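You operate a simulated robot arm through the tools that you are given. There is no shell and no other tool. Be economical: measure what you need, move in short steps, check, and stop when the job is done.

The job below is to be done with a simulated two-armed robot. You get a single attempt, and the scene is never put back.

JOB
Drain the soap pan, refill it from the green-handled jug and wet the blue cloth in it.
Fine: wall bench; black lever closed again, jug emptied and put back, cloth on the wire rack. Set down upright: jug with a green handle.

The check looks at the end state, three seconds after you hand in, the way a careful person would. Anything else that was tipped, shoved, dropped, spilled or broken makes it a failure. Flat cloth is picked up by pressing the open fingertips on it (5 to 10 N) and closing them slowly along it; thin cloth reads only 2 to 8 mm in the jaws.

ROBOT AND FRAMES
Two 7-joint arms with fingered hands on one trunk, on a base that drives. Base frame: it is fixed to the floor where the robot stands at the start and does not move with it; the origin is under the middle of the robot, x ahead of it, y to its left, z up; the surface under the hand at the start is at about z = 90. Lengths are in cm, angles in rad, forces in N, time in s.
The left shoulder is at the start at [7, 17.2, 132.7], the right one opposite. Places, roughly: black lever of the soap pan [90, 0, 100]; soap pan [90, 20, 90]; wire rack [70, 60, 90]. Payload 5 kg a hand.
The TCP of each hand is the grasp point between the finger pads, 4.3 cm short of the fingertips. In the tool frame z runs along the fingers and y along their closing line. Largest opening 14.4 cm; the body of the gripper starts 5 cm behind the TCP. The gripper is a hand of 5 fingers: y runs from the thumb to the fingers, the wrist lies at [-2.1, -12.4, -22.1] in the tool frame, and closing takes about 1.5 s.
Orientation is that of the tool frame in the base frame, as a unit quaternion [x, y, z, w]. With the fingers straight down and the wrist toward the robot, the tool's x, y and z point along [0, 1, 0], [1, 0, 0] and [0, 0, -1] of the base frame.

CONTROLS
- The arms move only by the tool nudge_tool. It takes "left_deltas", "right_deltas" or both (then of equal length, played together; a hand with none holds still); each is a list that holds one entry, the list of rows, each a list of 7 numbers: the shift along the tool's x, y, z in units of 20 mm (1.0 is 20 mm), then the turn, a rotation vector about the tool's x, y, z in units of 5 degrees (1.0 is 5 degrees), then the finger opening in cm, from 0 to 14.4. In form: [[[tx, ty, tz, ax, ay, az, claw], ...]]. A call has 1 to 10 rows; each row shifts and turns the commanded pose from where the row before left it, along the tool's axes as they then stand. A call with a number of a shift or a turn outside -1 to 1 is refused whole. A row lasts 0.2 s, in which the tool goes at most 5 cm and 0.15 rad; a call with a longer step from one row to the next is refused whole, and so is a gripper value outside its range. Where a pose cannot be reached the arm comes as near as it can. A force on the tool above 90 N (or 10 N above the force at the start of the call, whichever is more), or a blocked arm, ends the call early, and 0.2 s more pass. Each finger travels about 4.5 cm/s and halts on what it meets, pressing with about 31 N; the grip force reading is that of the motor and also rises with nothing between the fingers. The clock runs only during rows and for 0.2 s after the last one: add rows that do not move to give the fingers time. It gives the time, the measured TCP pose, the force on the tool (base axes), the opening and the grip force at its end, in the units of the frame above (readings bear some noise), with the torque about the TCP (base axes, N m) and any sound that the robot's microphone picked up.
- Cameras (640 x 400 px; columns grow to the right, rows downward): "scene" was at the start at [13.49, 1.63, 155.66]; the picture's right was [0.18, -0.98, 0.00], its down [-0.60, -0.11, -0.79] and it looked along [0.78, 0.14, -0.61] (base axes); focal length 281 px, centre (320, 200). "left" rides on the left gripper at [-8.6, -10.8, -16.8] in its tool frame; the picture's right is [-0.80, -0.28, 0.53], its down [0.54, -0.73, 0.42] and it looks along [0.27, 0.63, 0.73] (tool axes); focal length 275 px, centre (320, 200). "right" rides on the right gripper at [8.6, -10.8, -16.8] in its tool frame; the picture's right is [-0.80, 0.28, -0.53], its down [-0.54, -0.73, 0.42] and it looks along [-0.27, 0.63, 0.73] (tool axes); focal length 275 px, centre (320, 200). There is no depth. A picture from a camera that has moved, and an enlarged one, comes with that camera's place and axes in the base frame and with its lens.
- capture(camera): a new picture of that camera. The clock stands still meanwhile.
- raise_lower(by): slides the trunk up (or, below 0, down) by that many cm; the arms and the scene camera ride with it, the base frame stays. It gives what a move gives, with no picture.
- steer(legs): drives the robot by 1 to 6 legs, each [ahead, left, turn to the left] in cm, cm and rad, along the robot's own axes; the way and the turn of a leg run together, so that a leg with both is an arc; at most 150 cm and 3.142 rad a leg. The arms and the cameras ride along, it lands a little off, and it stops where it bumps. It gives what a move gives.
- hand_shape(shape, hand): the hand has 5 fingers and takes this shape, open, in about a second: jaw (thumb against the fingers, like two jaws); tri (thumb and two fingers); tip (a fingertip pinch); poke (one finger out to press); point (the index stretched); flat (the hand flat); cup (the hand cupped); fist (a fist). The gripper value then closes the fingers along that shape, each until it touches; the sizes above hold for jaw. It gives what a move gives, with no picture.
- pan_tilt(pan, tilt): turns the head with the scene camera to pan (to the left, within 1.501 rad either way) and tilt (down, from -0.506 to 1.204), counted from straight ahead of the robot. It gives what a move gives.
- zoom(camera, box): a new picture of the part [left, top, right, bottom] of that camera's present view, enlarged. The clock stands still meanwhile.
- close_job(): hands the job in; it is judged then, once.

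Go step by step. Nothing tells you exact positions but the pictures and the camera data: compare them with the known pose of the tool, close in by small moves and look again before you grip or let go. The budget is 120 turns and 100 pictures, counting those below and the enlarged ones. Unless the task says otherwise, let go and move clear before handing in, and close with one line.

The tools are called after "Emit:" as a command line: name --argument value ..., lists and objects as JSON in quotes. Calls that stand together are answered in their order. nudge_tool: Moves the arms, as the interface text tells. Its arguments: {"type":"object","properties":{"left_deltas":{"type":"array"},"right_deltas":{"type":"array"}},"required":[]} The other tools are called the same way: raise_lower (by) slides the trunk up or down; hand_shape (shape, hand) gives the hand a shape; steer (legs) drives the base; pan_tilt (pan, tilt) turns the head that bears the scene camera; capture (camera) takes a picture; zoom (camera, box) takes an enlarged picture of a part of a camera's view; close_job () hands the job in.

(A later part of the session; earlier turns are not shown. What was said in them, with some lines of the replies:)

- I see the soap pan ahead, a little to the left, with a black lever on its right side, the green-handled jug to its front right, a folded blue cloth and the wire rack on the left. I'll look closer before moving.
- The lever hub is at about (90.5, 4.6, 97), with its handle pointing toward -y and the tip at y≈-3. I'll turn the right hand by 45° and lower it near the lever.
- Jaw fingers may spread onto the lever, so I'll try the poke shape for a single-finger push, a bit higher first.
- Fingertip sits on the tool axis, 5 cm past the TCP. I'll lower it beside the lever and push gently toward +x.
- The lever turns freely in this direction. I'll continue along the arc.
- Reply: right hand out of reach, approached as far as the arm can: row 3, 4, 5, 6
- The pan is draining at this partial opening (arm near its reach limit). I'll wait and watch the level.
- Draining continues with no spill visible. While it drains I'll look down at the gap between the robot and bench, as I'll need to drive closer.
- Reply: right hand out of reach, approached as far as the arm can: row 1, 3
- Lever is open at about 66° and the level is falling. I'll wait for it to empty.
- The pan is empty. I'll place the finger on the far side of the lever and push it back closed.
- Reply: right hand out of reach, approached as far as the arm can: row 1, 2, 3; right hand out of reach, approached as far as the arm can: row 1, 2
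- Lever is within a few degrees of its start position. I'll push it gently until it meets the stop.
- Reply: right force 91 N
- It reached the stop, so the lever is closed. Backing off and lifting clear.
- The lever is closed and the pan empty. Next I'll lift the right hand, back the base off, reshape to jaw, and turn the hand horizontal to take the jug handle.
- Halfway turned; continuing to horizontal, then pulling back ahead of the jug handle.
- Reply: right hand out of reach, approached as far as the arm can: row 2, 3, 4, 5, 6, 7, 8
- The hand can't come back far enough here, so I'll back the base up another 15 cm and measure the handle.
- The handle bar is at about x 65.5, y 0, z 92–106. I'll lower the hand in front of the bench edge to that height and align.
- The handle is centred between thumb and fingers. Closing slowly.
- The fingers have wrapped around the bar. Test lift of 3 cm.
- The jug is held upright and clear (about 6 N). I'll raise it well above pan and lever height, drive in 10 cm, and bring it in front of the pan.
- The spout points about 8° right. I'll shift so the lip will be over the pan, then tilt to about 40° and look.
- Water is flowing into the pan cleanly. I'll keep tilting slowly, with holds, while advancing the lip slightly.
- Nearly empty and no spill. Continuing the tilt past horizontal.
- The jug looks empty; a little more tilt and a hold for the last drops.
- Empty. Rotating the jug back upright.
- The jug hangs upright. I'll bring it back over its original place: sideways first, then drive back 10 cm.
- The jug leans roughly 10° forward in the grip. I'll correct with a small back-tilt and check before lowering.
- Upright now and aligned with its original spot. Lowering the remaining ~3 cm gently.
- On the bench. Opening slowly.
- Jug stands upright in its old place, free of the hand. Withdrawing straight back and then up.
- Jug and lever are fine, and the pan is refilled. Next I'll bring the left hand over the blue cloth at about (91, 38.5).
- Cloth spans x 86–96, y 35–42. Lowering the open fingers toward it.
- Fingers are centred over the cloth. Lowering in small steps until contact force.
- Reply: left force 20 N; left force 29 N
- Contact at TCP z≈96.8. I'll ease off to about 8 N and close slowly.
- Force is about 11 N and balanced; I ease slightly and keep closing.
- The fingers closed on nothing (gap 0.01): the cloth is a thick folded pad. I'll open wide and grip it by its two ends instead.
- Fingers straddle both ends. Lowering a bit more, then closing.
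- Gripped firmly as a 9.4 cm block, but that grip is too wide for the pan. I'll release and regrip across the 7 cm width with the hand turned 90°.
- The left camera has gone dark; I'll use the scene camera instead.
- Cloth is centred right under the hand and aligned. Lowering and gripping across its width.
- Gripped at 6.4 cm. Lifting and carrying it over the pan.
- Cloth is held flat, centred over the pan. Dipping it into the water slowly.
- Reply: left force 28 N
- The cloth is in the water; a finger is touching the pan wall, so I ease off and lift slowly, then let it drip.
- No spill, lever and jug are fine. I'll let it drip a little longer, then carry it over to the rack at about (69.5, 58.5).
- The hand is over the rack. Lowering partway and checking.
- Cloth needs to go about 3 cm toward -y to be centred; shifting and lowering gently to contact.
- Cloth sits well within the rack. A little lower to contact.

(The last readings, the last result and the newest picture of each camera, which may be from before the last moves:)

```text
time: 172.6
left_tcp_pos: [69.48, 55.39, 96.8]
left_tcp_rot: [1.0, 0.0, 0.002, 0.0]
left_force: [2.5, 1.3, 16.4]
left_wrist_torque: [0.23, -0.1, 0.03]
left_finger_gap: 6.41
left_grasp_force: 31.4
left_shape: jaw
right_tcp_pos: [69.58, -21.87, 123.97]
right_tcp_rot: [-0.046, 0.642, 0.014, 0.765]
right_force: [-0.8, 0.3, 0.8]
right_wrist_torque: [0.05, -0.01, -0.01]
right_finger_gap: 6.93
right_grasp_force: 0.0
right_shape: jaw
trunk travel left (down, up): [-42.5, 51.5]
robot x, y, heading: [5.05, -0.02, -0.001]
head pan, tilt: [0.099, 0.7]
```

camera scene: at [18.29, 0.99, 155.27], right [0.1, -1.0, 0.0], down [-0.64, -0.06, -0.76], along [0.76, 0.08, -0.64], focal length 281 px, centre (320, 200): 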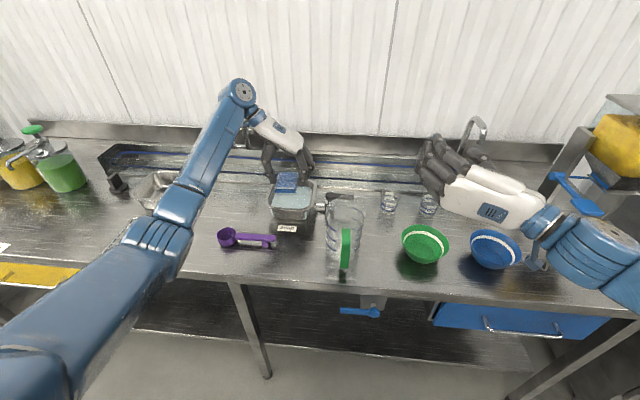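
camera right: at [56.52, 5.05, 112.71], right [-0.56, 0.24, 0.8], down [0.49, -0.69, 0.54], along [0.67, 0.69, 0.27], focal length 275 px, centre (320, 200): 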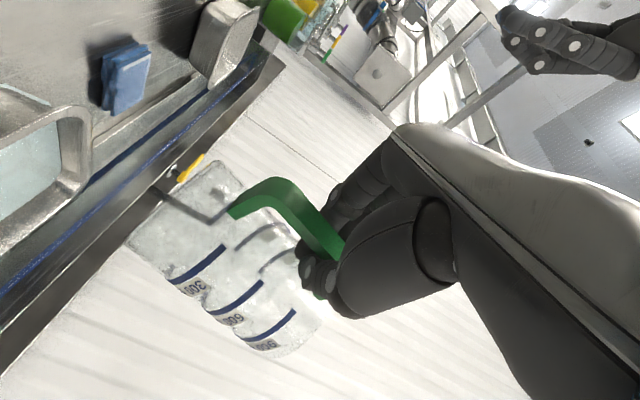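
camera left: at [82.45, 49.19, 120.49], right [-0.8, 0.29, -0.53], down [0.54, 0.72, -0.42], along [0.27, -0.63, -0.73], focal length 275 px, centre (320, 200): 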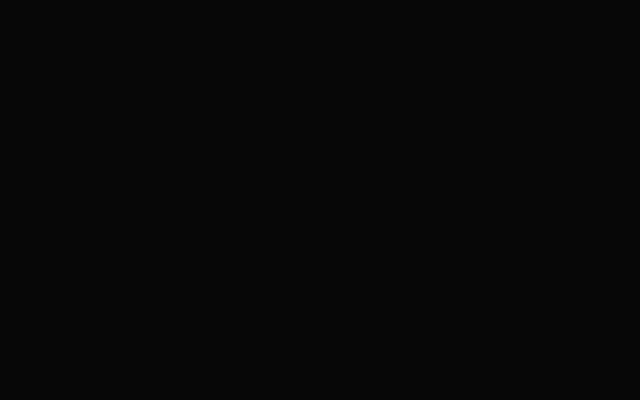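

Contact. Backing off slightly, opening, and lifting straight up.

Emit:
nudge_tool --left_deltas '[[[0, 0, -0.12, 0, 0, 0, 0], [0, 0, 0, 0, 0, 0, 6.8], [0, 0, 0, 0, 0, 0, 7.4], [0, 0, 0, 0, 0, 0, 8], [0, 0, 0, 0, 0, 0, 8.6], [0, 0, 0, 0, 0, 0, 8.8], [0, 0, 0, 0, 0, 0, 8.8], [0, 0, -0.4, 0, 0, 0, 8.8], [0, 0, -0.8, 0, 0, 0, 8.8], [0, 0, -1, 0, 0, 0, 8.8]]]'

Emit:
nudge_tool --left_deltas '[[[0, 0, -1, 0, 0, 0, 8.8], [0, 0, -1, 0, 0, 0, 8.8], [0, 0, -1, 0, 0, 0, 8.8], [0, 0, -1, 0, 0, 0, 8.8], [0, 0, -1, 0, 0, 0, 8.8], [0, 0, -1, 0, 0, 0, 8.8], [0, 0, -1, 0, 0, 0, 8.8], [0, 0, -1, 0, 0, 0, 8.8], [0, 0, -1, 0, 0, 0, 8.8], [0, 0, 0, 0, 0, 0, 8.8]]]'

Emit:
capture --camera "scene"

```text
time: 174.8
left_tcp_pos: [69.46, 55.27, 101.22]
left_tcp_rot: [1.0, 0.0, 0.001, 0.0]
left_force: [-0.8, -0.6, -0.5]
left_wrist_torque: [0.04, -0.05, 0.04]
left_finger_gap: 8.75
left_grasp_force: 0.1
left_shape: jaw
right_tcp_pos: [69.78, -21.81, 123.91]
right_tcp_rot: [-0.046, 0.642, 0.014, 0.765]
right_force: [0.6, 0.7, -0.4]
right_wrist_torque: [-0.04, 0.02, -0.02]
right_finger_gap: 6.95
right_grasp_force: 0.0
right_shape: jaw
trunk travel left (down, up): [-42.5, 51.5]
robot x, y, heading: [4.53, 0.28, 0.0]
head pan, tilt: [0.099, 0.7]
```

```text
time: 177.0
left_tcp_pos: [69.68, 55.39, 119.34]
left_tcp_rot: [1.0, -0.001, 0.0, 0.0]
left_force: [0.6, -0.4, -0.2]
left_wrist_torque: [-0.01, 0.01, 0.03]
left_finger_gap: 8.75
left_grasp_force: 0.1
left_shape: jaw
right_tcp_pos: [69.77, -21.79, 123.89]
right_tcp_rot: [-0.047, 0.642, 0.015, 0.765]
right_force: [-0.8, 0.1, -0.3]
right_wrist_torque: [-0.01, 0.0, 0.02]
right_finger_gap: 6.95
right_grasp_force: 0.2
right_shape: jaw
trunk travel left (down, up): [-42.5, 51.5]
robot x, y, heading: [5.03, 0.35, -0.001]
head pan, tilt: [0.099, 0.7]
```

```text
2 pictures are left
camera scene: at [18.3, 1.02, 155.27], right [0.1, -1.0, 0.0], down [-0.64, -0.06, -0.76], along [0.76, 0.07, -0.64], focal length 281 px, centre (320, 200)
```

scene: 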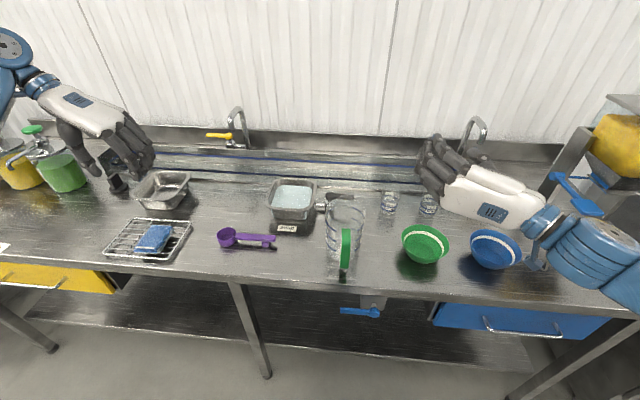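

The cloth lies on the rack and everything else is in place. A last close look at pan, lever and jug.

Emit:
zoom --camera "scene" --box '[240, 160, 400, 260]'

```text
4.00 times, centred on (320, 210) of scene
camera zoom: at [18.3, 1.02, 155.27], right [0.1, -1.0, 0.0], down [-0.64, -0.06, -0.76], along [0.76, 0.07, -0.64], focal length 1124 px, centre (320, 160)
```

zoom: 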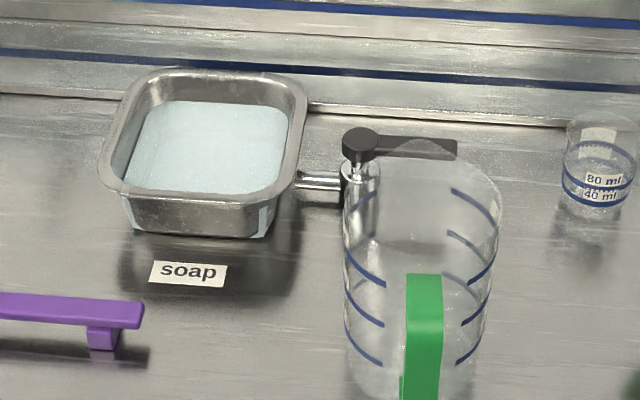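

The pan is refilled, the lever is closed, the jug is empty and upright in its place, and the wet cloth is on the rack; both hands are clear. Handing in.

Emit:
close_job

```text
The job is handed in.
```

The soap pan was drained and refilled from the green-handled jug, the black lever is closed again, the empty jug is back upright in its place, and the wet blue cloth is on the wire rack. I saw no spills in the last pictures.
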